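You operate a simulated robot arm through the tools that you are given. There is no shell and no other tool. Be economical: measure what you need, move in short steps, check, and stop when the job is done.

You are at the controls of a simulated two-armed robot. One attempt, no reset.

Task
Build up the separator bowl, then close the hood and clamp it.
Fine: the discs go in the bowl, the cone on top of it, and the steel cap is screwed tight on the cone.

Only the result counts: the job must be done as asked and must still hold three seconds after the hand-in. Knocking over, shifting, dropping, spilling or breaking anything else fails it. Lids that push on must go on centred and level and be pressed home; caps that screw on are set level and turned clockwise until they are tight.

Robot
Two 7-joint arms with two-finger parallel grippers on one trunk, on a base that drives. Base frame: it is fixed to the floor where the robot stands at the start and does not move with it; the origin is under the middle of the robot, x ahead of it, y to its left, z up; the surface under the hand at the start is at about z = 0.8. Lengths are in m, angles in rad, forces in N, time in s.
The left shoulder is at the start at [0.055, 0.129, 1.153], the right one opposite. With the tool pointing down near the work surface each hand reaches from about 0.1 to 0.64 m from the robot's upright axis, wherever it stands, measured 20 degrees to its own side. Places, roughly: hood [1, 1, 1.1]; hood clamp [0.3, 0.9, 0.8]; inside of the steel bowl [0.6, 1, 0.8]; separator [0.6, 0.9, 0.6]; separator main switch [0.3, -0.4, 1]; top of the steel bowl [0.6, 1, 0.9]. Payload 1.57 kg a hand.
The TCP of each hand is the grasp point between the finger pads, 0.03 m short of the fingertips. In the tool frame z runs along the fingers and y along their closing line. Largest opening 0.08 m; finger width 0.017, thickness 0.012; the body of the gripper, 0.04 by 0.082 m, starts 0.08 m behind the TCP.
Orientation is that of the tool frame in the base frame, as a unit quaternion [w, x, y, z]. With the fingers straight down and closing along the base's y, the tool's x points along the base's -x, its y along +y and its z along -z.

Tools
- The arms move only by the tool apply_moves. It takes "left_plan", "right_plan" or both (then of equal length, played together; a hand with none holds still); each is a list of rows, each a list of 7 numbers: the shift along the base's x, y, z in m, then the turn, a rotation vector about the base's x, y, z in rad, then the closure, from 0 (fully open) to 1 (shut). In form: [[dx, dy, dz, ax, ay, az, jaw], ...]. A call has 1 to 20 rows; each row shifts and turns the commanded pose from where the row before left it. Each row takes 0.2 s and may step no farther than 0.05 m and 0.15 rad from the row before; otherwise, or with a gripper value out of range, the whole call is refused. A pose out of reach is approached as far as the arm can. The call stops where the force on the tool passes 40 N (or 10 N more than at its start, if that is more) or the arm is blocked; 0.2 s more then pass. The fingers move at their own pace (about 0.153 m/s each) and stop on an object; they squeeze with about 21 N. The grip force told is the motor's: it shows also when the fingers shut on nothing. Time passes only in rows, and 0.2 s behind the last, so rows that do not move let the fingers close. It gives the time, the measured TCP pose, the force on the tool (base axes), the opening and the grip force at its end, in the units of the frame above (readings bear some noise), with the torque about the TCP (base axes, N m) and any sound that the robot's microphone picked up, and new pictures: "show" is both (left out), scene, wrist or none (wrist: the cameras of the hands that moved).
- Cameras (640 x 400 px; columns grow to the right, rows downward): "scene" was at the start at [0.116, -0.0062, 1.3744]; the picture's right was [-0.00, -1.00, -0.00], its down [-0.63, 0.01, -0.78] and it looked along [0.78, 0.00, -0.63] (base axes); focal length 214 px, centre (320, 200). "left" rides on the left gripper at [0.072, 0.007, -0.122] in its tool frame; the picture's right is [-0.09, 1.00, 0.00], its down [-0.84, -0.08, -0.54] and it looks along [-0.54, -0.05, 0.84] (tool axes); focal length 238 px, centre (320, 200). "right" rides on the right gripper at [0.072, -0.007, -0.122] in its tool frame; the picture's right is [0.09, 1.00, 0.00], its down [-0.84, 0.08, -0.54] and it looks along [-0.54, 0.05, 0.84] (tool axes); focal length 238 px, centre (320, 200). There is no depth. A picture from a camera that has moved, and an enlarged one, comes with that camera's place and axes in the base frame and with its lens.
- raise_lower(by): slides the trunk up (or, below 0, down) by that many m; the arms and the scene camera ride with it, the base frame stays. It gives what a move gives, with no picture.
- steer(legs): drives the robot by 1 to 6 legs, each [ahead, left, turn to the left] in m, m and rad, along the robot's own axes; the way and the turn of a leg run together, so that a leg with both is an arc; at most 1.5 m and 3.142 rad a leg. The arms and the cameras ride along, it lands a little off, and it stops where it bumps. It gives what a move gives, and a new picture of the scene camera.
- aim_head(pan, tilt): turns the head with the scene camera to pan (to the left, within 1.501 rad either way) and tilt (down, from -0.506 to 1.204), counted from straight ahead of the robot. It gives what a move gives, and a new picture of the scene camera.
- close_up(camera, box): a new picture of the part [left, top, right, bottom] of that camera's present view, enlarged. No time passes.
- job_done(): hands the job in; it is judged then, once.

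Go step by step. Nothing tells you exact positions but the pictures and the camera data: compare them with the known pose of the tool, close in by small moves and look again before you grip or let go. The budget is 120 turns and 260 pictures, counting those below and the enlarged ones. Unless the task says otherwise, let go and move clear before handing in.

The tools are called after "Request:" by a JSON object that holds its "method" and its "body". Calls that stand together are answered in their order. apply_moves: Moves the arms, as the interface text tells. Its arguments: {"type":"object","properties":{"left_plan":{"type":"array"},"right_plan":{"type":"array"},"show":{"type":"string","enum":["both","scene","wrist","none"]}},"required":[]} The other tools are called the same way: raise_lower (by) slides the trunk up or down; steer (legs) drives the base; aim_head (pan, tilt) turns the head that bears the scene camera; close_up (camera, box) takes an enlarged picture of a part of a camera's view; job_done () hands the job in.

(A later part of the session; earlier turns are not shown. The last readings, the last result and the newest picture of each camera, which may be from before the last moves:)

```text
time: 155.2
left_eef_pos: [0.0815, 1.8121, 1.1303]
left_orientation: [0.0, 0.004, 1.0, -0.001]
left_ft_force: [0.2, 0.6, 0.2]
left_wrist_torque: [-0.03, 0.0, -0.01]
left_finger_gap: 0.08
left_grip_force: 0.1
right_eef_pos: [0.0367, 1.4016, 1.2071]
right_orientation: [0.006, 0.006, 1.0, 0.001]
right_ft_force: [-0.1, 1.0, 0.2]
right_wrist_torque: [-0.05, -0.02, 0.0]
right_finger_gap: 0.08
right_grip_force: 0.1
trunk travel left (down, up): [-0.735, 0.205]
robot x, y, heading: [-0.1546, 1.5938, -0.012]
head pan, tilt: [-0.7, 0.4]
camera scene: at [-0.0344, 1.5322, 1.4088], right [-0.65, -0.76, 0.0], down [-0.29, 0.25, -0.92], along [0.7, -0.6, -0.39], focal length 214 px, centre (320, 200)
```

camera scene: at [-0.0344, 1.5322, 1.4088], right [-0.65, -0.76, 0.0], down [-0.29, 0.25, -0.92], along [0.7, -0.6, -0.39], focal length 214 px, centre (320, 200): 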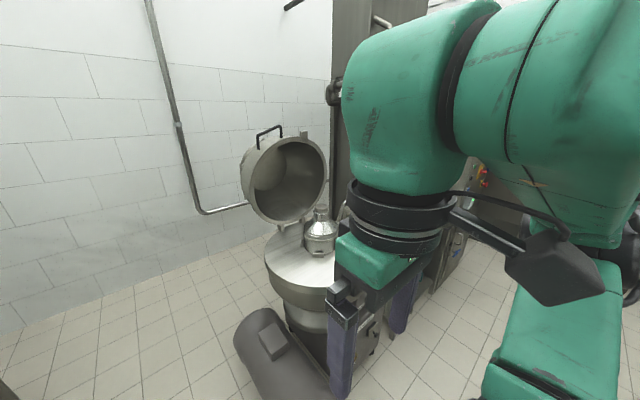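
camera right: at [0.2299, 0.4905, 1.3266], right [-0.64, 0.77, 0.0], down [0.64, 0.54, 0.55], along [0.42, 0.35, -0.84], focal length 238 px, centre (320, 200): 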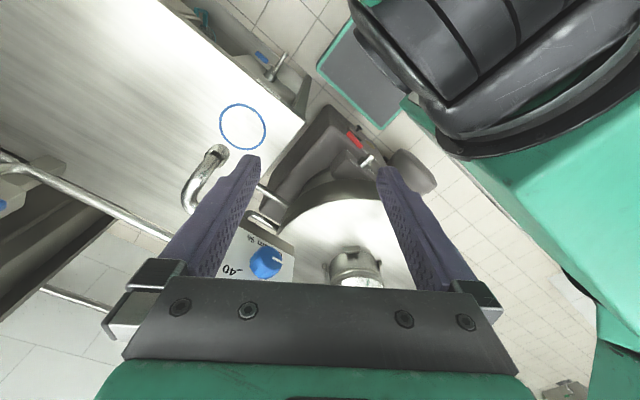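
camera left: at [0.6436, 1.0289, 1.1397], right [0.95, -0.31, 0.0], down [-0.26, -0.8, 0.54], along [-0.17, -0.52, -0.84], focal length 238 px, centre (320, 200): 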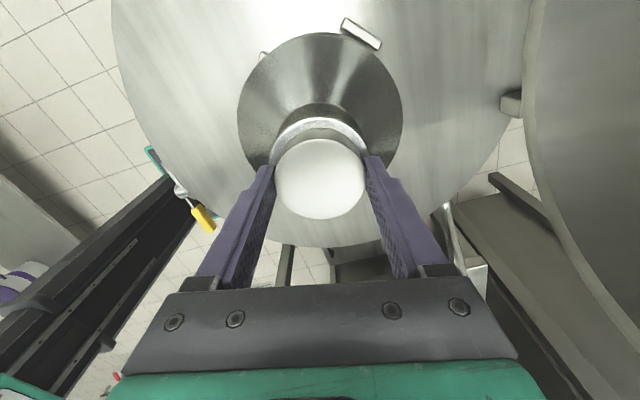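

Request:
{"method": "close_up", "body": {"camera": "scene", "box": [220, 110, 350, 260]}}

Request:
{"method": "steer", "body": {"legs": [[0.6, 0.05, 0]]}}

Request:
{"method": "aim_head", "body": {"pan": -0.9, "tilt": 0.3}}

Request:
{"method": "close_up", "body": {"camera": "scene", "box": [160, 80, 480, 320]}}

```text
2.67 times, centred on (285, 185) of scene
camera zoom: at [-0.0344, 1.5322, 1.4088], right [-0.65, -0.76, 0.0], down [-0.29, 0.25, -0.92], along [0.7, -0.6, -0.39], focal length 572 px, centre (413, 240)
```

zoom: 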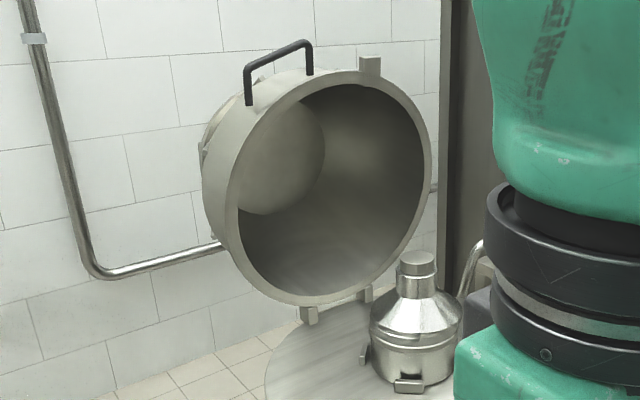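

```text
time: 158.7
left_eef_pos: [0.6911, 1.848, 1.1294]
left_orientation: [0.0, 0.009, 1.0, 0.0]
left_ft_force: [0.5, 0.0, -0.7]
left_wrist_torque: [-0.02, 0.01, -0.01]
left_finger_gap: 0.0799
left_grip_force: 0.1
right_eef_pos: [0.6432, 1.4396, 1.2074]
right_orientation: [0.004, 0.012, 1.0, 0.001]
right_ft_force: [-0.5, 0.3, 0.5]
right_wrist_torque: [-0.03, 0.0, -0.04]
right_finger_gap: 0.08
right_grip_force: 0.1
trunk travel left (down, up): [-0.735, 0.205]
robot x, y, heading: [0.4557, 1.6318, -0.02]
head pan, tilt: [-0.7, 0.4]
camera scene: at [0.5717, 1.5707, 1.4089], right [-0.66, -0.75, 0.0], down [-0.29, 0.26, -0.92], along [0.69, -0.61, -0.39], focal length 214 px, centre (320, 200)
```

scene: 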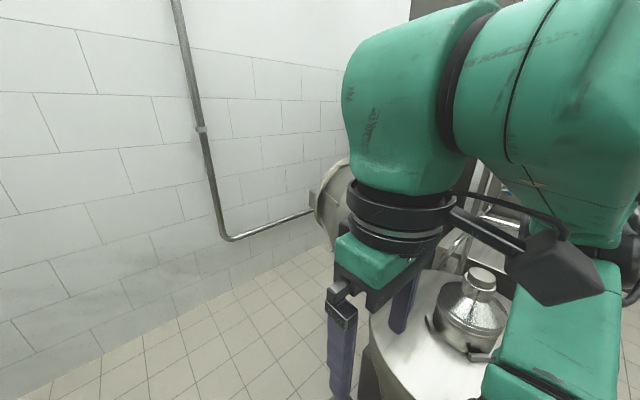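

```text
time: 159.4
left_eef_pos: [0.6913, 1.8489, 1.1292]
left_orientation: [0.001, 0.009, 1.0, 0.0]
left_ft_force: [0.7, 0.5, 0.0]
left_wrist_torque: [0.0, -0.01, -0.04]
left_finger_gap: 0.08
left_grip_force: 0.1
right_eef_pos: [0.6438, 1.4393, 1.2064]
right_orientation: [0.004, 0.011, 1.0, 0.001]
right_ft_force: [-0.3, 0.0, 0.0]
right_wrist_torque: [-0.03, 0.0, -0.01]
right_finger_gap: 0.0802
right_grip_force: 0.1
trunk travel left (down, up): [-0.735, 0.205]
robot x, y, heading: [0.4549, 1.6305, -0.026]
head pan, tilt: [-0.901, 0.3]
camera scene: at [0.5598, 1.5577, 1.418], right [-0.8, -0.6, 0.0], down [-0.18, 0.24, -0.96], along [0.58, -0.76, -0.3], focal length 214 px, centre (320, 200)
```

scene: 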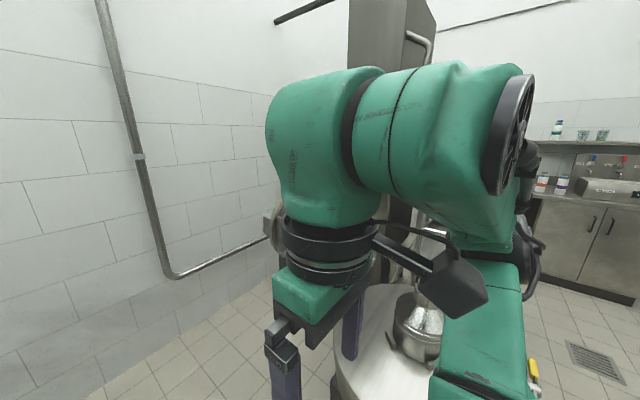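

```text
1.67 times, centred on (320, 200) of scene
camera zoom: at [0.5598, 1.5577, 1.418], right [-0.8, -0.6, 0.0], down [-0.18, 0.24, -0.96], along [0.58, -0.76, -0.3], focal length 358 px, centre (320, 200)
```

zoom: 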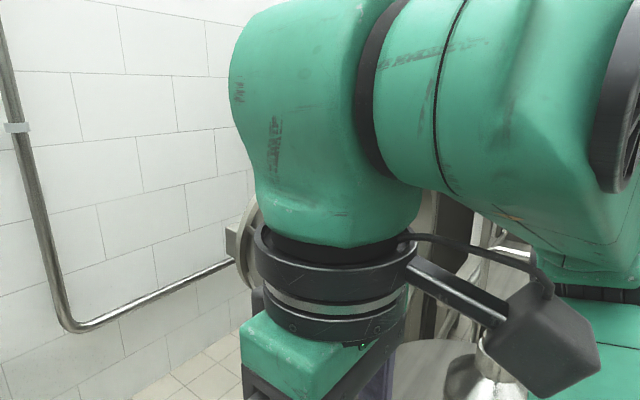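

The hood's handle is at about (0.89, 1.04, 1.33) and the hinge near (0.865, –, 0.82). I'll close it from the front with the left hand, fingers pointing forward at first, so I'm driving back around and raising the trunk.

Request:
{"method": "steer", "body": {"legs": [[-0.6, 0, 0.02], [0, -0.77, 0], [0.18, 0, 0]]}}

Request:
{"method": "raise_lower", "body": {"by": 0.13}}

Request:
{"method": "aim_head", "body": {"pan": 0.3, "tilt": 0.35}}

```text
time: 167.7
left_eef_pos: [0.2614, 1.0799, 1.1296]
left_orientation: [0.001, -0.001, 1.0, 0.001]
left_ft_force: [-0.7, 0.4, -1.1]
left_wrist_torque: [0.04, 0.01, -0.01]
left_finger_gap: 0.0805
left_grip_force: 0.0
right_eef_pos: [0.2227, 0.6676, 1.2074]
right_orientation: [0.005, 0.002, 1.0, 0.001]
right_ft_force: [0.0, 0.2, -0.2]
right_wrist_torque: [0.01, 0.0, 0.01]
right_finger_gap: 0.0802
right_grip_force: 0.0
trunk travel left (down, up): [-0.735, 0.205]
robot x, y, heading: [0.0329, 0.8559, -0.003]
head pan, tilt: [-0.901, 0.3]
camera scene: at [0.1352, 0.7856, 1.4184], right [-0.79, -0.62, 0.0], down [-0.18, 0.23, -0.96], along [0.59, -0.75, -0.29], focal length 214 px, centre (320, 200)
```

scene: 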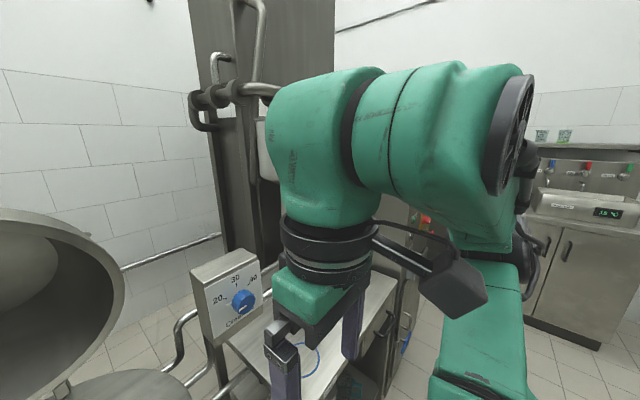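

```text
time: 169.3
left_eef_pos: [0.2641, 1.0791, 1.259]
left_orientation: [0.001, 0.0, 1.0, 0.0]
left_ft_force: [0.1, 0.6, -0.3]
left_wrist_torque: [-0.01, 0.01, -0.01]
left_finger_gap: 0.0801
left_grip_force: 0.1
right_eef_pos: [0.2241, 0.6701, 1.3359]
right_orientation: [0.005, 0.001, 1.0, 0.0]
right_ft_force: [-0.1, -0.9, 1.5]
right_wrist_torque: [-0.01, -0.02, 0.01]
right_finger_gap: 0.0802
right_grip_force: 0.1
trunk travel left (down, up): [-0.865, 0.075]
robot x, y, heading: [0.0344, 0.8589, -0.007]
head pan, tilt: [-0.901, 0.3]
```

```text
time: 170.7
left_eef_pos: [0.2655, 1.08, 1.2597]
left_orientation: [0.0, -0.001, 1.0, -0.001]
left_ft_force: [0.4, 0.4, 0.0]
left_wrist_torque: [-0.01, 0.02, -0.02]
left_finger_gap: 0.08
left_grip_force: 0.1
right_eef_pos: [0.2239, 0.6694, 1.3369]
right_orientation: [0.004, 0.002, 1.0, 0.001]
right_ft_force: [0.2, 0.3, -0.6]
right_wrist_torque: [-0.03, 0.0, -0.03]
right_finger_gap: 0.0802
right_grip_force: 0.1
trunk travel left (down, up): [-0.865, 0.075]
robot x, y, heading: [0.0315, 0.8586, -0.004]
head pan, tilt: [0.3, 0.351]
camera scene: at [0.1694, 0.8859, 1.5434], right [0.29, -0.96, 0.0], down [-0.33, -0.1, -0.94], along [0.9, 0.27, -0.34], focal length 214 px, centre (320, 200)
```

scene: 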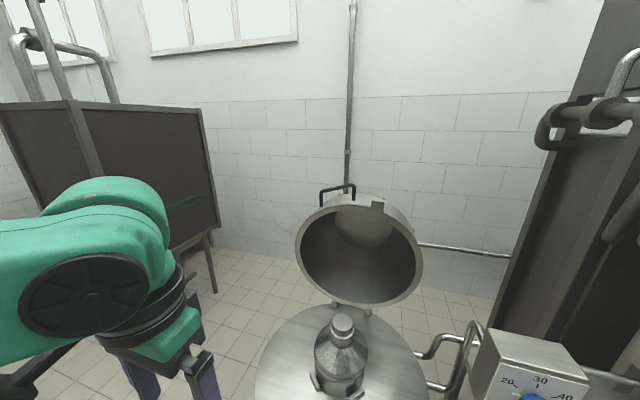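

Request:
{"method": "close_up", "body": {"camera": "scene", "box": [280, 160, 440, 320]}}

Request:
{"method": "apply_moves", "body": {"left_plan": [[0.03, 0.0, 0.02, 0, 0, -0.15, 0], [0.03, 0.0, 0.02, 0, 0, -0.15, 0], [0.03, 0.0, 0.0, 0, 0, -0.15, 0], [0.03, 0.0, 0, 0, 0, -0.15, 0], [0, 0, 0, 0, 0, -0.15, 0], [0, 0, 0, 0, 0, -0.15, 0], [0, 0, 0, 0, 0, -0.15, 0], [0, 0, 0, 0, 0, -0.15, 0], [0, 0, 0, 0, 0, -0.15, 0], [0, 0, 0, 0, 0, -0.15, 0], [0, 0, 0, 0, 0, -0.07, 0]], "show": "none"}}

Request:
{"method": "apply_moves", "body": {"left_plan": [[0.0, 0.0, 0.0, 0, -0.143, 0, 0], [0.0, 0.0, 0.0, 0, -0.143, 0, 0], [0.0, 0.0, 0.0, 0, -0.143, 0, 0], [0.0, 0.0, 0, 0, -0.143, 0, 0], [0, 0, 0, 0, -0.143, 0, 0], [0, 0, 0, 0, -0.143, 0, 0], [0, 0, 0, 0, -0.143, 0, 0], [0, 0, 0, 0, -0.143, 0, 0], [0, 0, 0, 0, 0, 0, 0]], "show": "both"}}

```text
2.50 times, centred on (360, 240) of scene
camera zoom: at [0.1694, 0.8859, 1.5434], right [0.29, -0.96, 0.0], down [-0.33, -0.1, -0.94], along [0.9, 0.27, -0.34], focal length 536 px, centre (220, 100)
```

zoom: 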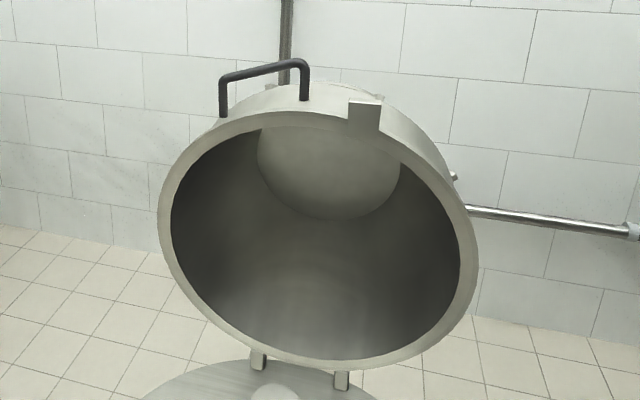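

```text
time: 173.1
left_eef_pos: [0.386, 1.0795, 1.2991]
left_orientation: [0.001, 0.707, 0.708, 0.001]
left_ft_force: [0.0, 0.2, -0.4]
left_wrist_torque: [0.01, 0.02, 0.0]
left_finger_gap: 0.08
left_grip_force: 0.1
right_eef_pos: [0.2233, 0.6689, 1.3364]
right_orientation: [0.005, 0.002, 1.0, 0.002]
right_ft_force: [-0.4, 0.2, 0.0]
right_wrist_torque: [-0.02, -0.02, 0.05]
right_finger_gap: 0.0801
right_grip_force: 0.1
trunk travel left (down, up): [-0.865, 0.075]
robot x, y, heading: [0.031, 0.8581, -0.0]
head pan, tilt: [0.3, 0.351]
```

```text
time: 175.1
left_eef_pos: [0.3852, 1.0794, 1.2993]
left_orientation: [0.167, 0.686, 0.688, 0.167]
left_ft_force: [-0.2, 0.1, -0.1]
left_wrist_torque: [-0.02, -0.01, 0.01]
left_finger_gap: 0.0801
left_grip_force: 0.0
left hand out of reach, approached as far as the arm can: row 4, 5, 6, 7, 8
right_eef_pos: [0.2242, 0.6691, 1.3365]
right_orientation: [0.004, 0.002, 1.0, 0.001]
right_ft_force: [0.1, -0.4, -0.1]
right_wrist_torque: [0.0, -0.01, 0.04]
right_finger_gap: 0.0801
right_grip_force: 0.1
trunk travel left (down, up): [-0.865, 0.075]
robot x, y, heading: [0.0347, 0.8608, -0.007]
head pan, tilt: [0.3, 0.351]
camera scene: at [0.1694, 0.886, 1.5434], right [0.29, -0.96, 0.0], down [-0.33, -0.1, -0.94], along [0.9, 0.27, -0.34], focal length 214 px, centre (320, 200)
camera left: at [0.3337, 1.1518, 1.4104], right [0.88, -0.09, 0.46], down [-0.31, -0.84, 0.45], along [0.34, -0.54, -0.77], focal length 238 px, centre (320, 200)
```

scene: 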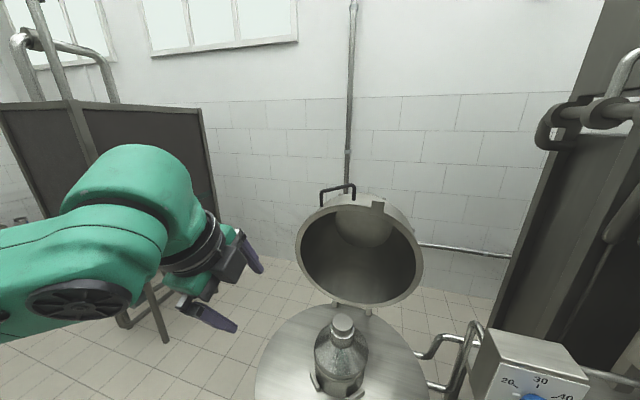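
left: 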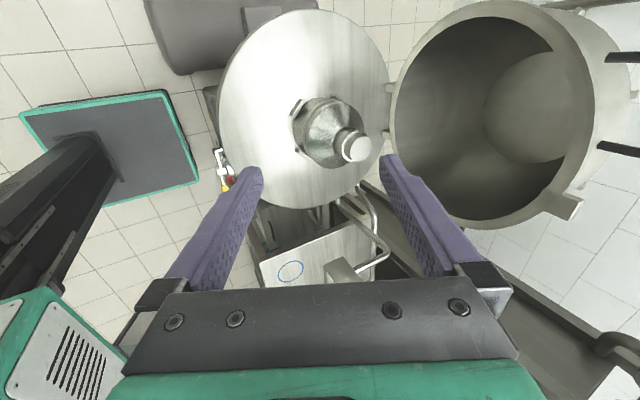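

Request:
{"method": "apply_moves", "body": {"left_plan": [[0.045, 0, 0.0, 0, 0, 0, 0], [0.045, 0, 0.0, 0, 0, 0, 0], [0.045, -0.005, 0.0, 0, -0.14, 0, 0], [0.045, -0.005, 0.005, 0, -0.14, 0, 0], [0.045, -0.005, 0.005, 0, -0.14, 0, 0], [0.045, -0.005, 0.005, 0, -0.14, 0, 0], [0.03, -0.005, 0.005, 0, -0.14, 0, 0], [0, -0.005, 0.005, 0, -0.14, 0, 0], [0, 0, 0, 0, -0.14, 0, 0], [0, 0, 0, 0, -0.1, 0, 0]], "show": "both"}}

```text
time: 177.3
left_eef_pos: [0.6865, 1.0487, 1.325]
left_orientation: [0.498, 0.502, 0.505, 0.494]
left_ft_force: [-0.4, -0.4, -0.7]
left_wrist_torque: [0.03, 0.01, 0.01]
left_finger_gap: 0.0801
left_grip_force: 0.1
right_eef_pos: [0.2256, 0.67, 1.3371]
right_orientation: [0.004, 0.001, 1.0, 0.001]
right_ft_force: [0.4, 0.6, -0.9]
right_wrist_torque: [0.02, 0.02, 0.0]
right_finger_gap: 0.08
right_grip_force: 0.2
trunk travel left (down, up): [-0.865, 0.075]
robot x, y, heading: [0.0291, 0.8576, -0.004]
head pan, tilt: [0.3, 0.351]
camera scene: at [0.1705, 0.8863, 1.5433], right [0.29, -0.96, 0.0], down [-0.33, -0.1, -0.94], along [0.9, 0.27, -0.34], focal length 214 px, centre (320, 200)
camera left: at [0.5637, 1.122, 1.3318], right [0.01, -0.09, 1.0], down [-0.54, -0.84, -0.07], along [0.84, -0.54, -0.06], focal length 238 px, centre (320, 200)
```

scene: 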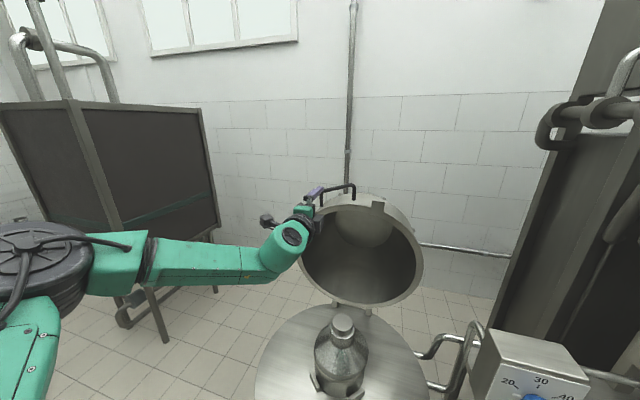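
left: 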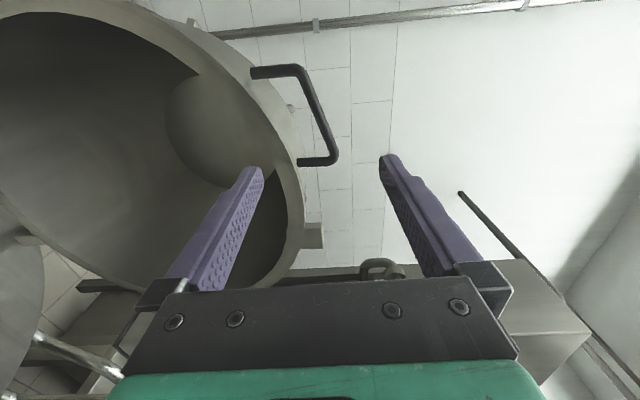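

The hand points forward and the handle lies ahead between the fingers. I'll narrow the jaws, adjust height, and move the base forward.

Request:
{"method": "apply_moves", "body": {"left_plan": [[0, -0.006, -0.003, 0, 0, 0, 0.4], [0, 0, 0, 0, 0, 0, 0.4]], "show": "none"}}

Request:
{"method": "steer", "body": {"legs": [[0.085, 0, 0.0]]}}

Request:
{"method": "apply_moves", "body": {"left_plan": [[0.03, 0, 0, 0, 0, 0, 0.4], [0.02, 0, 0, 0, 0, 0, 0.4], [0, 0, 0, 0, 0, 0, 0.4]], "show": "both"}}

```text
time: 177.9
left_eef_pos: [0.6848, 1.044, 1.3206]
left_orientation: [0.498, 0.503, 0.505, 0.494]
left_ft_force: [-0.1, -0.2, -0.3]
left_wrist_torque: [0.02, -0.01, 0.03]
left_finger_gap: 0.0481
left_grip_force: 0.1
right_eef_pos: [0.2254, 0.6693, 1.3373]
right_orientation: [0.005, 0.002, 1.0, 0.0]
right_ft_force: [1.3, -0.5, 0.1]
right_wrist_torque: [0.02, -0.03, 0.01]
right_finger_gap: 0.08
right_grip_force: 0.0
trunk travel left (down, up): [-0.865, 0.075]
robot x, y, heading: [0.0318, 0.8612, -0.004]
head pan, tilt: [0.3, 0.351]
```

```text
time: 179.0
left_eef_pos: [0.7629, 1.042, 1.3258]
left_orientation: [0.499, 0.5, 0.503, 0.498]
left_ft_force: [-0.4, -0.5, 0.2]
left_wrist_torque: [0.02, 0.03, 0.01]
left_finger_gap: 0.0483
left_grip_force: 0.0
right_eef_pos: [0.3024, 0.6683, 1.3382]
right_orientation: [0.008, 0.001, 1.0, 0.002]
right_ft_force: [-1.1, 0.5, -0.3]
right_wrist_torque: [-0.02, -0.06, -0.01]
right_finger_gap: 0.0799
right_grip_force: 0.2
trunk travel left (down, up): [-0.865, 0.075]
robot x, y, heading: [0.1157, 0.8593, -0.0]
head pan, tilt: [0.3, 0.351]
camera scene: at [0.2453, 0.8857, 1.5443], right [0.29, -0.96, 0.0], down [-0.32, -0.1, -0.94], along [0.9, 0.28, -0.34], focal length 214 px, centre (320, 200)
```

scene: 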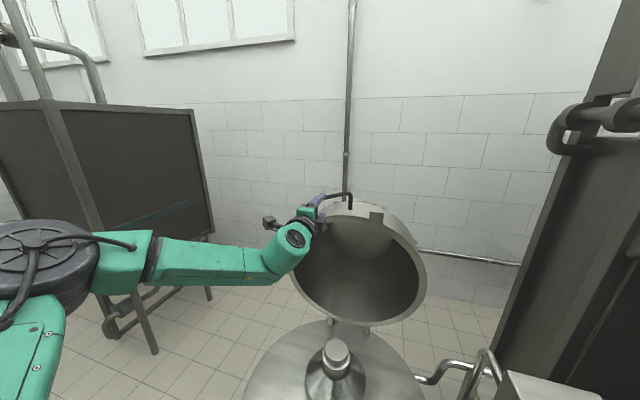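

```text
time: 179.8
left_eef_pos: [0.8244, 1.0418, 1.3207]
left_orientation: [0.497, 0.503, 0.505, 0.495]
left_ft_force: [5.3, -1.1, 2.4]
left_wrist_torque: [-0.06, -0.46, -0.01]
left_finger_gap: 0.0457
left_grip_force: 0.1
right_eef_pos: [0.311, 0.6692, 1.3372]
right_orientation: [0.003, 0.0, 1.0, 0.001]
right_ft_force: [-0.1, 0.6, 0.4]
right_wrist_torque: [-0.01, 0.0, -0.02]
right_finger_gap: 0.0803
right_grip_force: 0.0
trunk travel left (down, up): [-0.865, 0.075]
robot x, y, heading: [0.1164, 0.8581, -0.003]
head pan, tilt: [0.3, 0.351]
camera scene: at [0.2579, 0.8847, 1.5431], right [0.29, -0.96, 0.0], down [-0.33, -0.1, -0.94], along [0.9, 0.28, -0.35], focal length 214 px, centre (320, 200)
camera left: at [0.7014, 1.1141, 1.3291], right [0.01, -0.09, 1.0], down [-0.54, -0.84, -0.07], along [0.84, -0.54, -0.06], focal length 238 px, centre (320, 200)
```

scene: 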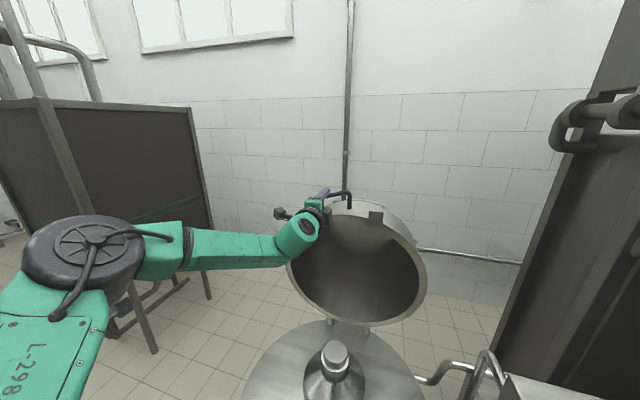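
left: 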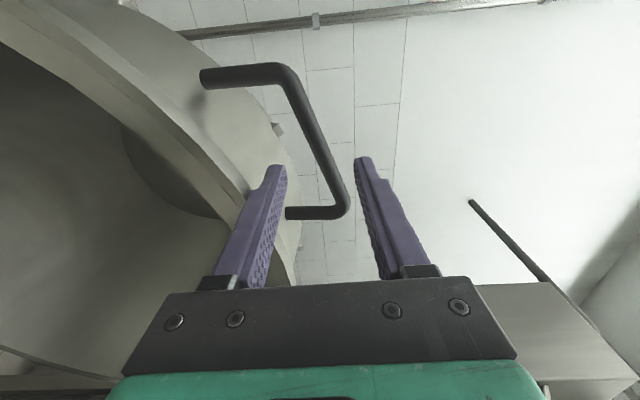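

Request:
{"method": "apply_moves", "body": {"left_plan": [[0, 0, 0.005, 0, 0, 0, 0.58], [0.025, 0, 0.0, 0, 0, 0, 0.58], [0.025, 0, 0, 0, 0, 0, 0.58], [0.018, 0, -0.001, 0, 0, 0, 0.58], [0, 0, 0, 0, 0, 0, 0.58]], "show": "wrist"}}

```text
time: 181.0
left_eef_pos: [0.868, 1.0508, 1.3281]
left_orientation: [0.497, 0.504, 0.504, 0.495]
left_ft_force: [-1.8, -3.7, -4.9]
left_wrist_torque: [-0.09, 0.11, -0.01]
left_finger_gap: 0.038
left_grip_force: 2.5
left hand out of reach, approached as far as the arm can: row 3, 4
right_eef_pos: [0.3098, 0.6683, 1.3367]
right_orientation: [0.004, 0.001, 1.0, 0.002]
right_ft_force: [0.4, 0.2, -0.5]
right_wrist_torque: [-0.01, 0.02, 0.02]
right_finger_gap: 0.08
right_grip_force: 0.1
trunk travel left (down, up): [-0.865, 0.075]
robot x, y, heading: [0.1151, 0.8586, -0.006]
head pan, tilt: [0.3, 0.351]
camera left: at [0.7469, 1.1234, 1.3358], right [0.02, -0.09, 1.0], down [-0.54, -0.84, -0.07], along [0.84, -0.54, -0.06], focal length 238 px, centre (320, 200)
```

left: 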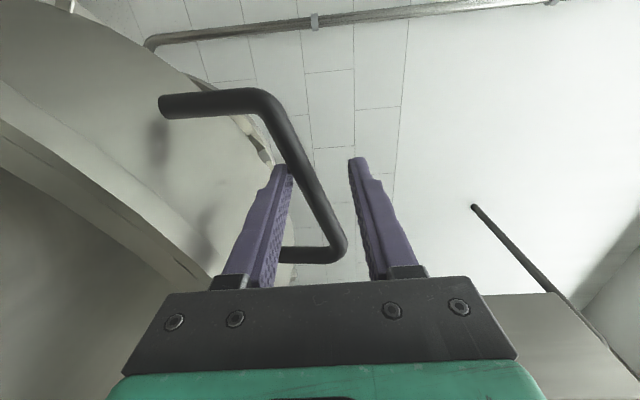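

Request:
{"method": "apply_moves", "body": {"left_plan": [[-0.012, 0, 0, 0, 0, 0, 0.45], [0, -0.006, -0.008, 0, 0, 0, 0.45], [0, 0, 0, 0, 0, 0, 0.45]], "show": "none"}}

Request:
{"method": "steer", "body": {"legs": [[0.04, 0, 0.0]]}}

Request:
{"method": "apply_moves", "body": {"left_plan": [[0, 0, 0, 0, 0, 0, 0.45]], "show": "wrist"}}

```text
time: 181.8
left_eef_pos: [0.8577, 1.0477, 1.3221]
left_orientation: [0.499, 0.501, 0.503, 0.496]
left_ft_force: [0.7, 0.7, 3.5]
left_wrist_torque: [-0.01, 0.1, 0.0]
left_finger_gap: 0.0414
left_grip_force: 0.1
right_eef_pos: [0.3102, 0.668, 1.3376]
right_orientation: [0.006, 0.001, 1.0, 0.001]
right_ft_force: [0.4, -0.9, -0.6]
right_wrist_torque: [0.02, 0.0, 0.02]
right_finger_gap: 0.0798
right_grip_force: 0.1
trunk travel left (down, up): [-0.865, 0.075]
robot x, y, heading: [0.1163, 0.8582, -0.003]
head pan, tilt: [0.3, 0.351]
```

```text
time: 182.7
left_eef_pos: [0.8938, 1.0473, 1.3219]
left_orientation: [0.498, 0.502, 0.504, 0.496]
left_ft_force: [-0.2, 0.0, 1.0]
left_wrist_torque: [0.02, 0.05, 0.01]
left_finger_gap: 0.0421
left_grip_force: 0.1
right_eef_pos: [0.3457, 0.6682, 1.337]
right_orientation: [0.006, 0.001, 1.0, 0.001]
right_ft_force: [-0.5, 0.3, 0.0]
right_wrist_torque: [0.02, -0.07, -0.01]
right_finger_gap: 0.08
right_grip_force: 0.1
trunk travel left (down, up): [-0.865, 0.075]
robot x, y, heading: [0.1561, 0.857, -0.008]
head pan, tilt: [0.3, 0.351]
camera scene: at [0.291, 0.8856, 1.5436], right [0.29, -0.96, 0.0], down [-0.33, -0.1, -0.94], along [0.9, 0.28, -0.34], focal length 214 px, centre (320, 200)
```

scene: 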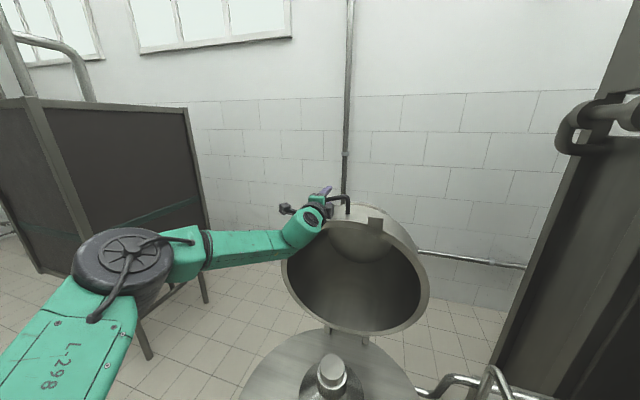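

```text
time: 183.1
left_eef_pos: [0.8974, 1.046, 1.3206]
left_orientation: [0.497, 0.502, 0.504, 0.497]
left_ft_force: [1.7, -0.3, 3.0]
left_wrist_torque: [0.01, 0.12, 0.01]
left_finger_gap: 0.0412
left_grip_force: 0.1
right_eef_pos: [0.3487, 0.6688, 1.337]
right_orientation: [0.005, 0.0, 1.0, 0.002]
right_ft_force: [0.2, -0.2, -0.8]
right_wrist_torque: [0.0, 0.02, 0.02]
right_finger_gap: 0.0801
right_grip_force: 0.1
trunk travel left (down, up): [-0.865, 0.075]
robot x, y, heading: [0.1536, 0.8607, -0.004]
head pan, tilt: [0.3, 0.351]
camera left: at [0.7738, 1.1188, 1.3291], right [0.01, -0.09, 1.0], down [-0.54, -0.84, -0.07], along [0.84, -0.54, -0.06], focal length 238 px, centre (320, 200)
```

left: 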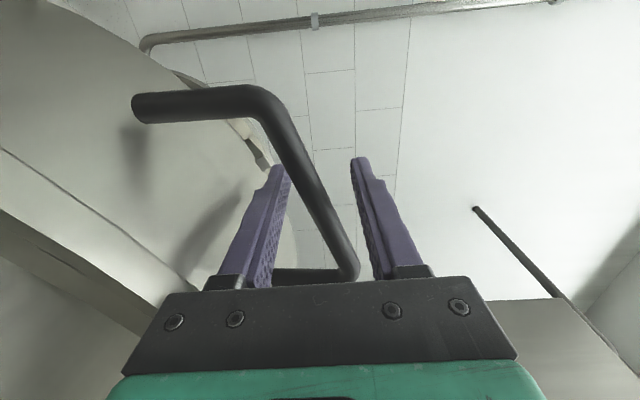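

The handle bar is between the fingers. I'll cage it loosely and start pulling the hood along its arc.

Request:
{"method": "apply_moves", "body": {"left_plan": [[0, 0, -0.002, 0, 0, 0, 0.68], [0, 0, 0, 0, 0, 0, 0.68], [-0.0349, 0, 0.001, 0, 0.07, 0, 0.68], [-0.035, 0, -0.0014, 0, 0.07, 0, 0.68], [-0.0347, 0, -0.0039, 0, 0.07, 0, 0.68], [0, 0, 0, 0, 0, 0, 0.68]], "show": "both"}}

```text
time: 184.5
left_eef_pos: [0.7919, 1.046, 1.3133]
left_orientation: [0.442, 0.551, 0.554, 0.44]
left_ft_force: [-0.2, 0.5, 0.1]
left_wrist_torque: [0.01, 0.02, 0.0]
left_finger_gap: 0.0254
left_grip_force: 0.0
right_eef_pos: [0.3489, 0.6675, 1.3363]
right_orientation: [0.005, 0.001, 1.0, 0.001]
right_ft_force: [-0.4, -0.6, 1.0]
right_wrist_torque: [-0.03, 0.01, 0.0]
right_finger_gap: 0.0799
right_grip_force: 0.2
trunk travel left (down, up): [-0.865, 0.075]
robot x, y, heading: [0.1546, 0.8551, -0.007]
head pan, tilt: [0.3, 0.351]
camera scene: at [0.2943, 0.8857, 1.5433], right [0.29, -0.96, 0.0], down [-0.33, -0.1, -0.94], along [0.9, 0.28, -0.34], focal length 214 px, centre (320, 200)
camera left: at [0.6731, 1.1179, 1.3458], right [0.22, -0.09, 0.97], down [-0.54, -0.84, 0.05], along [0.81, -0.54, -0.23], focal length 238 px, centre (320, 200)
```

scene: 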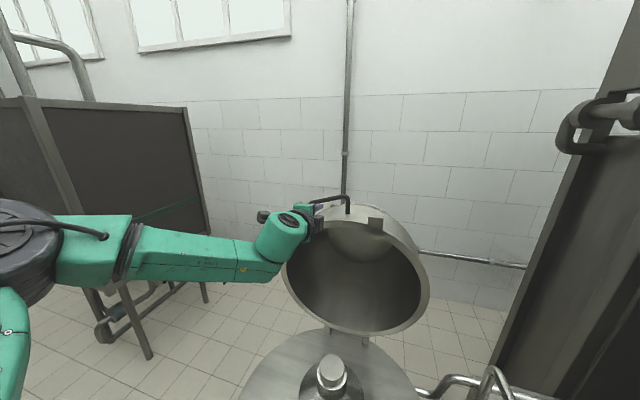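
left: 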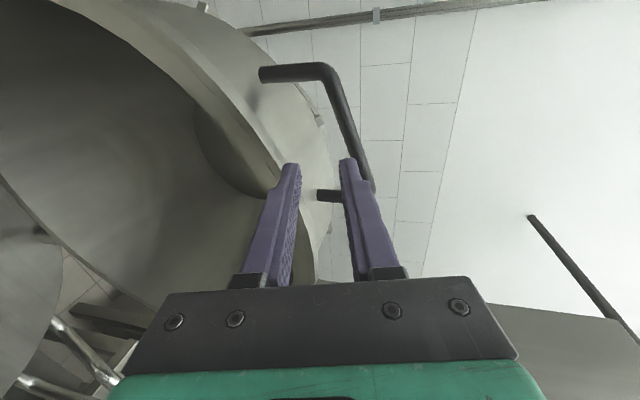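

The cage slipped off along the finger axis. I'll go back over the bar and clamp it firmly this time.

Request:
{"method": "apply_moves", "body": {"left_plan": [[0, 0, 0.0, 0, -0.105, 0, 0.45], [0, 0, 0.007, 0, -0.105, 0, 0.45], [0.035, 0, 0.0, 0, 0, 0, 0.45], [0.035, 0, 0, 0, 0, 0, 0.45], [0.033, 0, 0, 0, 0, 0, 0.45], [0, 0, 0, 0, 0, 0, 0.45]], "show": "wrist"}}

Request:
{"method": "apply_moves", "body": {"left_plan": [[0, 0, 0, 0, 0, 0, 1], [0, 0, 0, 0, 0, 0, 1], [-0.012, 0, 0.0, 0, 0, 0, 1], [-0.012, 0, 0, 0, 0, 0, 1], [0, 0, 0, 0, 0, 0, 1]], "show": "wrist"}}

```text
time: 185.4
left_eef_pos: [0.8277, 1.0466, 1.3228]
left_orientation: [0.498, 0.503, 0.504, 0.496]
left_ft_force: [0.1, 0.6, -0.2]
left_wrist_torque: [0.02, 0.03, 0.01]
left_finger_gap: 0.0441
left_grip_force: 0.1
right_eef_pos: [0.3406, 0.67, 1.338]
right_orientation: [0.008, 0.0, 1.0, 0.001]
right_ft_force: [-0.6, 0.4, -0.4]
right_wrist_torque: [0.04, -0.05, 0.0]
right_finger_gap: 0.0799
right_grip_force: 0.1
trunk travel left (down, up): [-0.865, 0.075]
robot x, y, heading: [0.1577, 0.8594, -0.0]
head pan, tilt: [0.3, 0.351]
stopped in row 4 (left hand): the force on the tool passed its limit at 119 N (the readings are from after the stop); the commanded pose is now the measured one
camera left: at [0.7049, 1.1191, 1.3303], right [0.01, -0.09, 1.0], down [-0.54, -0.84, -0.07], along [0.84, -0.54, -0.06], focal length 238 px, centre (320, 200)
```

left: 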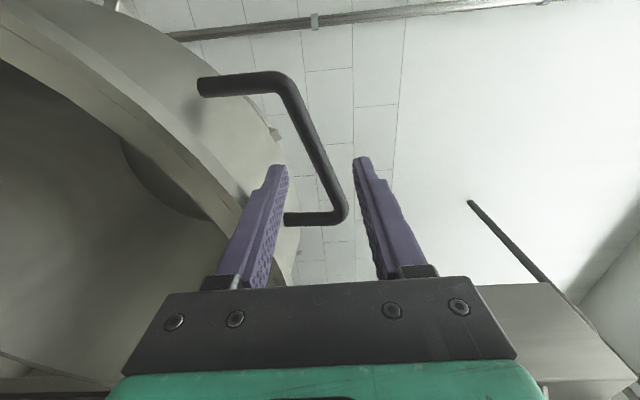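

```text
time: 186.6
left_eef_pos: [0.8105, 1.0461, 1.3177]
left_orientation: [0.497, 0.504, 0.505, 0.494]
left_ft_force: [-0.4, 0.7, -1.0]
left_wrist_torque: [-0.01, 0.0, 0.0]
left_finger_gap: 0.0
left_grip_force: 20.7
right_eef_pos: [0.3478, 0.6699, 1.337]
right_orientation: [0.004, 0.001, 1.0, 0.001]
right_ft_force: [-0.2, -0.2, -0.3]
right_wrist_torque: [0.01, -0.01, -0.01]
right_finger_gap: 0.08
right_grip_force: 0.0
trunk travel left (down, up): [-0.865, 0.075]
robot x, y, heading: [0.155, 0.8577, 0.003]
head pan, tilt: [0.3, 0.351]
camera left: at [0.6883, 1.1181, 1.3268], right [0.02, -0.09, 1.0], down [-0.54, -0.84, -0.07], along [0.84, -0.54, -0.06], focal length 238 px, centre (320, 200)
```

left: 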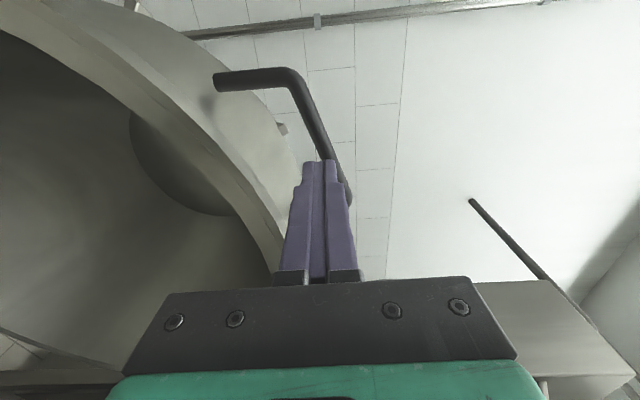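

Request:
{"method": "apply_moves", "body": {"left_plan": [[-0.005, -0.01, 0.006, 0, 0, 0, 0.58], [0, -0.006, 0.004, 0, 0, 0, 0.58], [0.0, 0, 0, 0, 0, 0, 0.58], [0.03, 0, 0, 0, 0, 0, 0.58], [0.03, 0, 0, 0, 0, 0, 0.58], [0.0, 0, 0, 0, 0, 0, 0.58]], "show": "wrist"}}

```text
time: 188.0
left_eef_pos: [0.8661, 1.0289, 1.3282]
left_orientation: [0.496, 0.504, 0.505, 0.494]
left_ft_force: [-0.1, 0.5, 0.4]
left_wrist_torque: [0.01, -0.01, 0.02]
left_finger_gap: 0.0337
left_grip_force: 0.1
right_eef_pos: [0.3484, 0.6701, 1.3367]
right_orientation: [0.004, 0.001, 1.0, 0.001]
right_ft_force: [-0.4, 0.5, -0.8]
right_wrist_torque: [0.03, -0.03, -0.02]
right_finger_gap: 0.0801
right_grip_force: 0.1
trunk travel left (down, up): [-0.865, 0.075]
robot x, y, heading: [0.1595, 0.8579, -0.003]
head pan, tilt: [0.3, 0.351]
camera left: at [0.7436, 1.1022, 1.3362], right [0.02, -0.09, 1.0], down [-0.54, -0.84, -0.07], along [0.84, -0.54, -0.06], focal length 238 px, centre (320, 200)
```

left: 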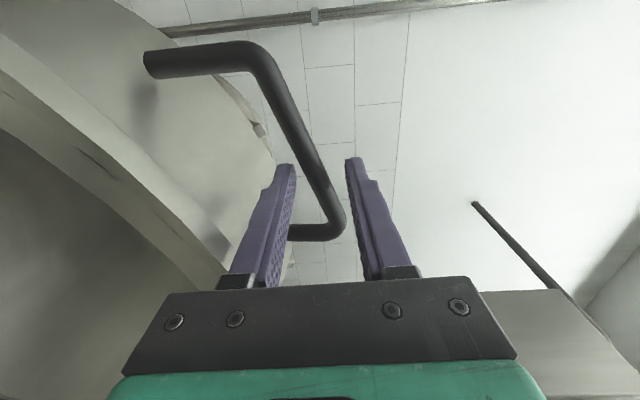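

Request:
{"method": "apply_moves", "body": {"left_plan": [[0.02, 0, 0, 0, 0, 0, 0.58], [0.015, 0, 0, 0, 0, 0, 0.58], [0, 0, -0.003, -0.15, 0, 0, 0.58], [0, 0, 0, -0.12, 0, 0, 0.58], [0, 0, 0, 0, 0, 0, 1], [0, 0, 0, 0, 0, 0, 1], [0, 0, 0, 0, 0, 0, 1]], "show": "wrist"}}

```text
time: 189.6
left_eef_pos: [0.8959, 1.0317, 1.3245]
left_orientation: [0.559, 0.435, 0.567, 0.42]
left_ft_force: [-7.1, -2.3, -8.9]
left_wrist_torque: [-0.6, -0.07, 0.08]
left_finger_gap: 0.0141
left_grip_force: 30.9
left hand out of reach, approached as far as the arm can: row 2
right_eef_pos: [0.3494, 0.6695, 1.3367]
right_orientation: [0.004, 0.0, 1.0, 0.001]
right_ft_force: [0.3, -0.9, -0.2]
right_wrist_torque: [0.01, -0.01, 0.0]
right_finger_gap: 0.08
right_grip_force: 0.0
trunk travel left (down, up): [-0.865, 0.075]
robot x, y, heading: [0.1539, 0.858, -0.001]
head pan, tilt: [0.3, 0.351]
camera left: at [0.7745, 1.1046, 1.3137], right [0.02, 0.18, 0.98], down [-0.55, -0.82, 0.16], along [0.84, -0.54, 0.08], focal length 238 px, centre (320, 200)
```

left: 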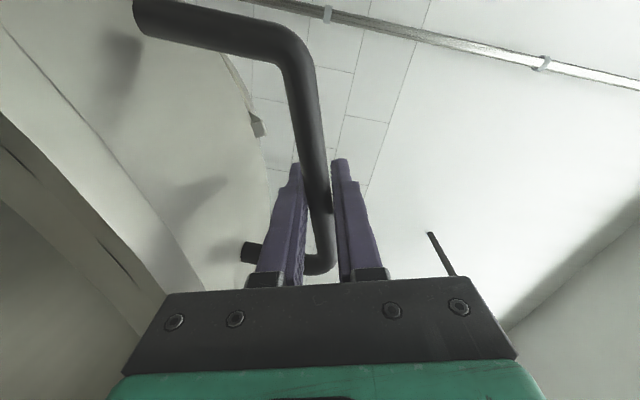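

The bar is firmly gripped. Pulling gently.

Request:
{"method": "apply_moves", "body": {"left_plan": [[-0.015, 0, 0, 0, 0, 0, 1], [-0.02, 0, 0, 0, 0, 0, 1], [-0.02, 0, 0, 0, 0, 0, 1], [-0.02, 0, -0.001, 0, 0.05, 0, 1], [-0.02, 0, -0.002, 0, 0.05, 0, 1]], "show": "both"}}

```text
time: 190.8
left_eef_pos: [0.8053, 1.032, 1.3174]
left_orientation: [0.528, 0.455, 0.597, 0.397]
left_ft_force: [4.1, -1.3, -10.5]
left_wrist_torque: [-0.63, -0.15, -0.44]
left_finger_gap: 0.014
left_grip_force: 30.3
right_eef_pos: [0.3532, 0.6709, 1.3363]
right_orientation: [0.002, 0.0, 1.0, 0.0]
right_ft_force: [0.6, 0.6, 0.6]
right_wrist_torque: [0.01, -0.02, 0.0]
right_finger_gap: 0.0798
right_grip_force: 0.2
trunk travel left (down, up): [-0.865, 0.075]
robot x, y, heading: [0.1573, 0.8605, 0.0]
head pan, tilt: [0.3, 0.351]
camera scene: at [0.2984, 0.8868, 1.5426], right [0.3, -0.96, 0.0], down [-0.33, -0.1, -0.94], along [0.9, 0.28, -0.35], focal length 214 px, centre (320, 200)
camera left: at [0.6828, 1.1045, 1.3198], right [0.13, 0.18, 0.98], down [-0.53, -0.82, 0.22], along [0.84, -0.54, -0.01], focal length 238 px, centre (320, 200)
```

scene: 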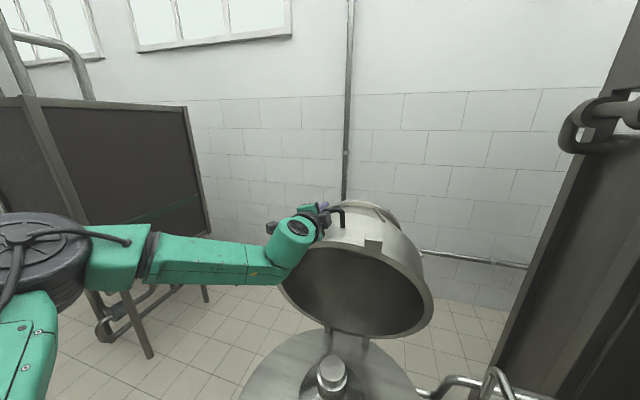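
left: 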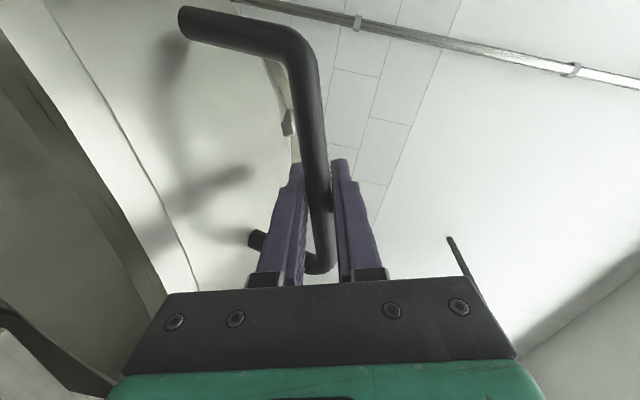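

The hood follows. Continuing along the arc.

Request:
{"method": "apply_moves", "body": {"left_plan": [[-0.0303, 0, -0.0046, 0, 0.06, 0, 1], [-0.0299, 0, -0.0064, 0, 0.06, 0, 1], [-0.0295, 0, -0.0082, 0, 0.06, 0, 1], [-0.0289, 0, -0.01, 0, 0.06, 0, 1], [-0.0283, 0, -0.0117, 0, 0.06, 0, 1]], "show": "both"}}

```text
time: 192.0
left_eef_pos: [0.659, 1.0323, 1.2764]
left_orientation: [0.431, 0.509, 0.671, 0.325]
left_ft_force: [12.9, 10.9, -26.6]
left_wrist_torque: [0.43, -0.23, -0.54]
left_finger_gap: 0.0152
left_grip_force: 31.7
right_eef_pos: [0.3549, 0.6679, 1.3352]
right_orientation: [0.002, -0.001, 1.0, 0.002]
right_ft_force: [-0.7, -0.9, -0.3]
right_wrist_torque: [0.06, -0.08, 0.0]
right_finger_gap: 0.0802
right_grip_force: 0.1
trunk travel left (down, up): [-0.865, 0.075]
robot x, y, heading: [0.1557, 0.8571, 0.001]
head pan, tilt: [0.3, 0.351]
camera scene: at [0.2999, 0.8845, 1.5425], right [0.29, -0.96, 0.0], down [-0.33, -0.1, -0.94], along [0.9, 0.28, -0.35], focal length 214 px, centre (320, 200)
camera left: at [0.543, 1.1037, 1.3149], right [0.41, 0.18, 0.89], down [-0.43, -0.83, 0.37], along [0.8, -0.54, -0.26], focal length 238 px, centre (320, 200)
```

scene: 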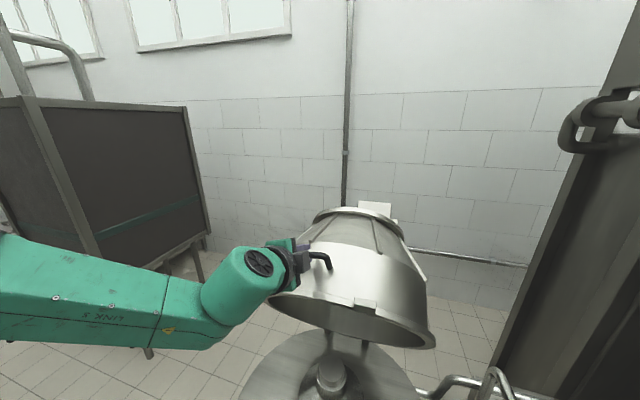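
left: 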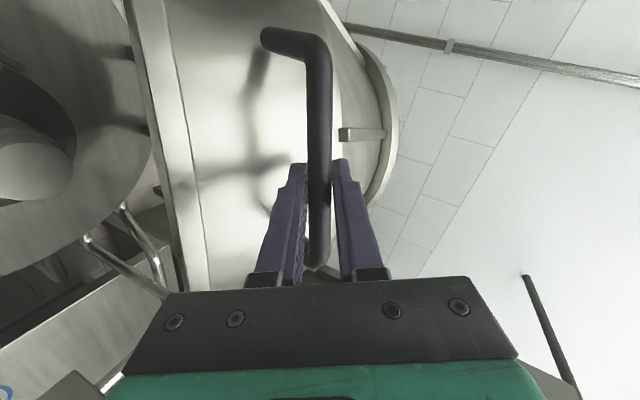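

Request:
{"method": "apply_moves", "body": {"left_plan": [[-0.0247, 0, -0.0186, 0, 0.06, 0, 1], [-0.0263, 0, -0.0161, 0, 0.06, 0, 1], [-0.0252, 0, -0.0177, 0, 0.06, 0, 1], [-0.0241, 0, -0.0192, 0, 0.06, 0, 1], [-0.0229, 0, -0.0207, 0, 0.06, 0, 1]], "show": "both"}}

```text
time: 192.7
left_eef_pos: [0.6439, 1.0343, 1.2595]
left_orientation: [0.404, 0.526, 0.683, 0.307]
left_ft_force: [-33.9, -0.2, 47.9]
left_wrist_torque: [0.54, -1.52, -0.58]
left_finger_gap: 0.0151
left_grip_force: 28.8
left hand out of reach, approached as far as the arm can: row 1, 2, 3
right_eef_pos: [0.3408, 0.6668, 1.3376]
right_orientation: [0.008, 0.0, 1.0, 0.002]
right_ft_force: [0.5, 0.2, -0.7]
right_wrist_torque: [0.03, 0.04, -0.01]
right_finger_gap: 0.0799
right_grip_force: 0.0
trunk travel left (down, up): [-0.865, 0.075]
robot x, y, heading: [0.1531, 0.8583, -0.002]
head pan, tilt: [0.3, 0.351]
stopped in row 3 (left hand): the force on the tool passed its limit at 52 N (the readings are from after the stop); the commanded pose is now the measured one
camera scene: at [0.2826, 0.8832, 1.5448], right [0.3, -0.96, 0.0], down [-0.32, -0.1, -0.94], along [0.9, 0.28, -0.34], focal length 214 px, centre (320, 200)
camera left: at [0.5311, 1.1059, 1.3082], right [0.48, 0.17, 0.86], down [-0.41, -0.83, 0.39], along [0.78, -0.54, -0.33], focal length 238 px, centre (320, 200)
```

scene: 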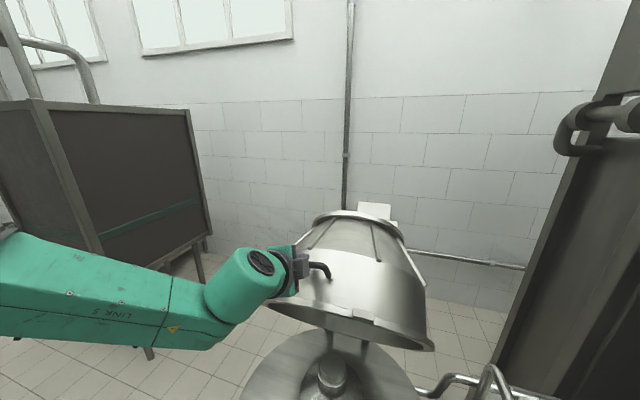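
left: 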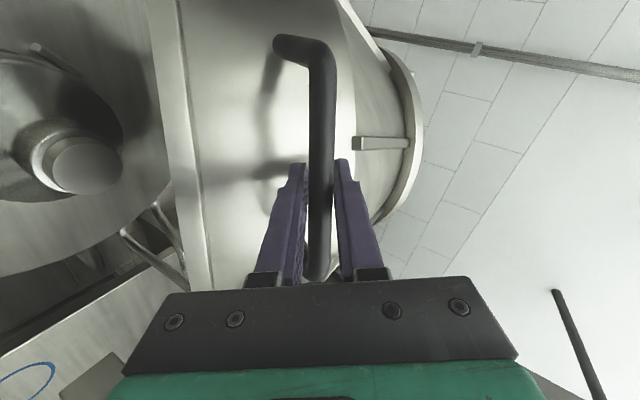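

Request:
{"method": "apply_moves", "body": {"left_plan": [[-0.004, 0, 0.008, 0, 0, 0, 1], [0, 0, 0, 0, 0, 0, 1], [0, 0, 0, 0, 0, 0, 1]], "show": "none"}}

```text
time: 193.5
left_eef_pos: [0.6442, 1.0327, 1.2585]
left_orientation: [0.398, 0.528, 0.688, 0.3]
left_ft_force: [-6.3, -7.2, 12.4]
left_wrist_torque: [0.47, -0.09, -0.45]
left_finger_gap: 0.0155
left_grip_force: 31.2
left hand out of reach, approached as far as the arm can: row 1
right_eef_pos: [0.3439, 0.6652, 1.3376]
right_orientation: [0.006, 0.0, 1.0, 0.003]
right_ft_force: [0.5, -0.1, -0.3]
right_wrist_torque: [-0.02, 0.02, 0.0]
right_finger_gap: 0.0799
right_grip_force: 0.1
trunk travel left (down, up): [-0.865, 0.075]
robot x, y, heading: [0.1568, 0.8584, 0.004]
head pan, tilt: [0.3, 0.351]
```

Tangential force is about zero, so the hood seems to hold its position. I'll let go, back off, and regrip from above.

Request:
{"method": "apply_moves", "body": {"left_plan": [[0, 0, 0, 0, 0, 0, 0.6], [0, 0, 0, 0, 0, 0, 0.5], [-0.027, 0, 0.012, 0, 0, 0, 0.5], [-0.027, 0, 0.012, 0, 0, 0, 0.5]], "show": "none"}}

Request:
{"method": "steer", "body": {"legs": [[-0.1, 0, 0.0]]}}

Request:
{"method": "raise_lower", "body": {"by": 0.06}}

Request:
{"method": "apply_moves", "body": {"left_plan": [[0, 0, 0.02, 0.13, 0.0, 0, 0], [0, 0, 0.02, 0.13, 0.1, 0, 0], [0, 0, 0.02, 0, 0.14, 0, 0], [0, 0, 0, 0, 0.14, 0, 0], [0, 0, 0, 0, 0.14, 0, 0], [0, 0, 0, 0, 0.14, 0, 0], [0, 0, 0, 0, 0.14, 0, 0], [0, 0, 0, 0, 0.14, 0, 0], [0, 0, 0, 0, 0.14, 0, 0], [0, 0, 0, 0, 0.06, 0, 0]], "show": "both"}}

```text
time: 194.5
left_eef_pos: [0.6487, 1.0444, 1.27]
left_orientation: [0.395, 0.527, 0.691, 0.297]
left_ft_force: [0.1, 0.1, 0.2]
left_wrist_torque: [-0.03, -0.02, -0.01]
left_finger_gap: 0.0401
left_grip_force: 0.0
left hand out of reach, approached as far as the arm can: row 3, 4
right_eef_pos: [0.3488, 0.6712, 1.3371]
right_orientation: [0.003, 0.0, 1.0, 0.001]
right_ft_force: [0.1, -0.4, 0.4]
right_wrist_torque: [0.02, -0.01, 0.0]
right_finger_gap: 0.08
right_grip_force: 0.0
trunk travel left (down, up): [-0.865, 0.075]
robot x, y, heading: [0.155, 0.8591, -0.0]
head pan, tilt: [0.3, 0.351]
```

```text
time: 195.6
left_eef_pos: [0.5575, 1.0444, 1.2694]
left_orientation: [0.394, 0.528, 0.691, 0.297]
left_ft_force: [0.1, 0.4, -0.2]
left_wrist_torque: [-0.01, 0.01, 0.03]
left_finger_gap: 0.04
left_grip_force: 0.1
right_eef_pos: [0.26, 0.671, 1.3358]
right_orientation: [0.001, -0.002, 1.0, 0.001]
right_ft_force: [0.2, 0.6, -0.2]
right_wrist_torque: [-0.01, 0.06, 0.02]
right_finger_gap: 0.08
right_grip_force: 0.0
trunk travel left (down, up): [-0.865, 0.075]
robot x, y, heading: [0.0613, 0.8615, 0.004]
head pan, tilt: [0.3, 0.351]
camera scene: at [0.2027, 0.8862, 1.5425], right [0.3, -0.95, 0.0], down [-0.33, -0.1, -0.94], along [0.89, 0.28, -0.35], focal length 214 px, centre (320, 200)
```

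scene: 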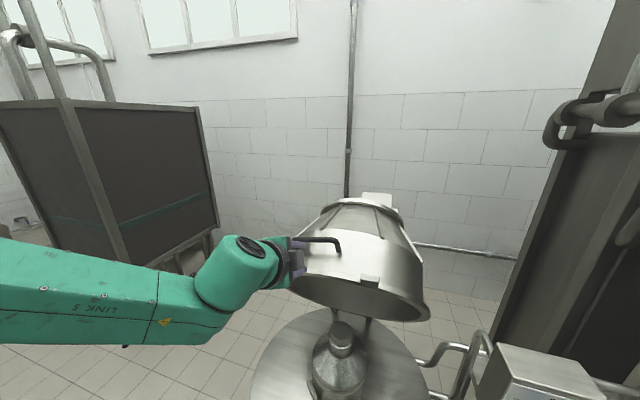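

```text
time: 196.6
left_eef_pos: [0.5489, 1.0456, 1.3316]
left_orientation: [0.396, 0.526, 0.69, 0.3]
left_ft_force: [0.0, -0.3, -0.1]
left_wrist_torque: [0.01, -0.03, -0.04]
left_finger_gap: 0.0401
left_grip_force: 0.0
right_eef_pos: [0.249, 0.6697, 1.3984]
right_orientation: [0.005, -0.001, 1.0, 0.002]
right_ft_force: [0.4, -0.9, 0.3]
right_wrist_torque: [-0.05, -0.02, -0.01]
right_finger_gap: 0.0801
right_grip_force: 0.1
trunk travel left (down, up): [-0.925, 0.015]
robot x, y, heading: [0.0568, 0.855, 0.004]
head pan, tilt: [0.3, 0.351]
```

```text
refused: row 2 steps farther than a row can; nothing moved
```

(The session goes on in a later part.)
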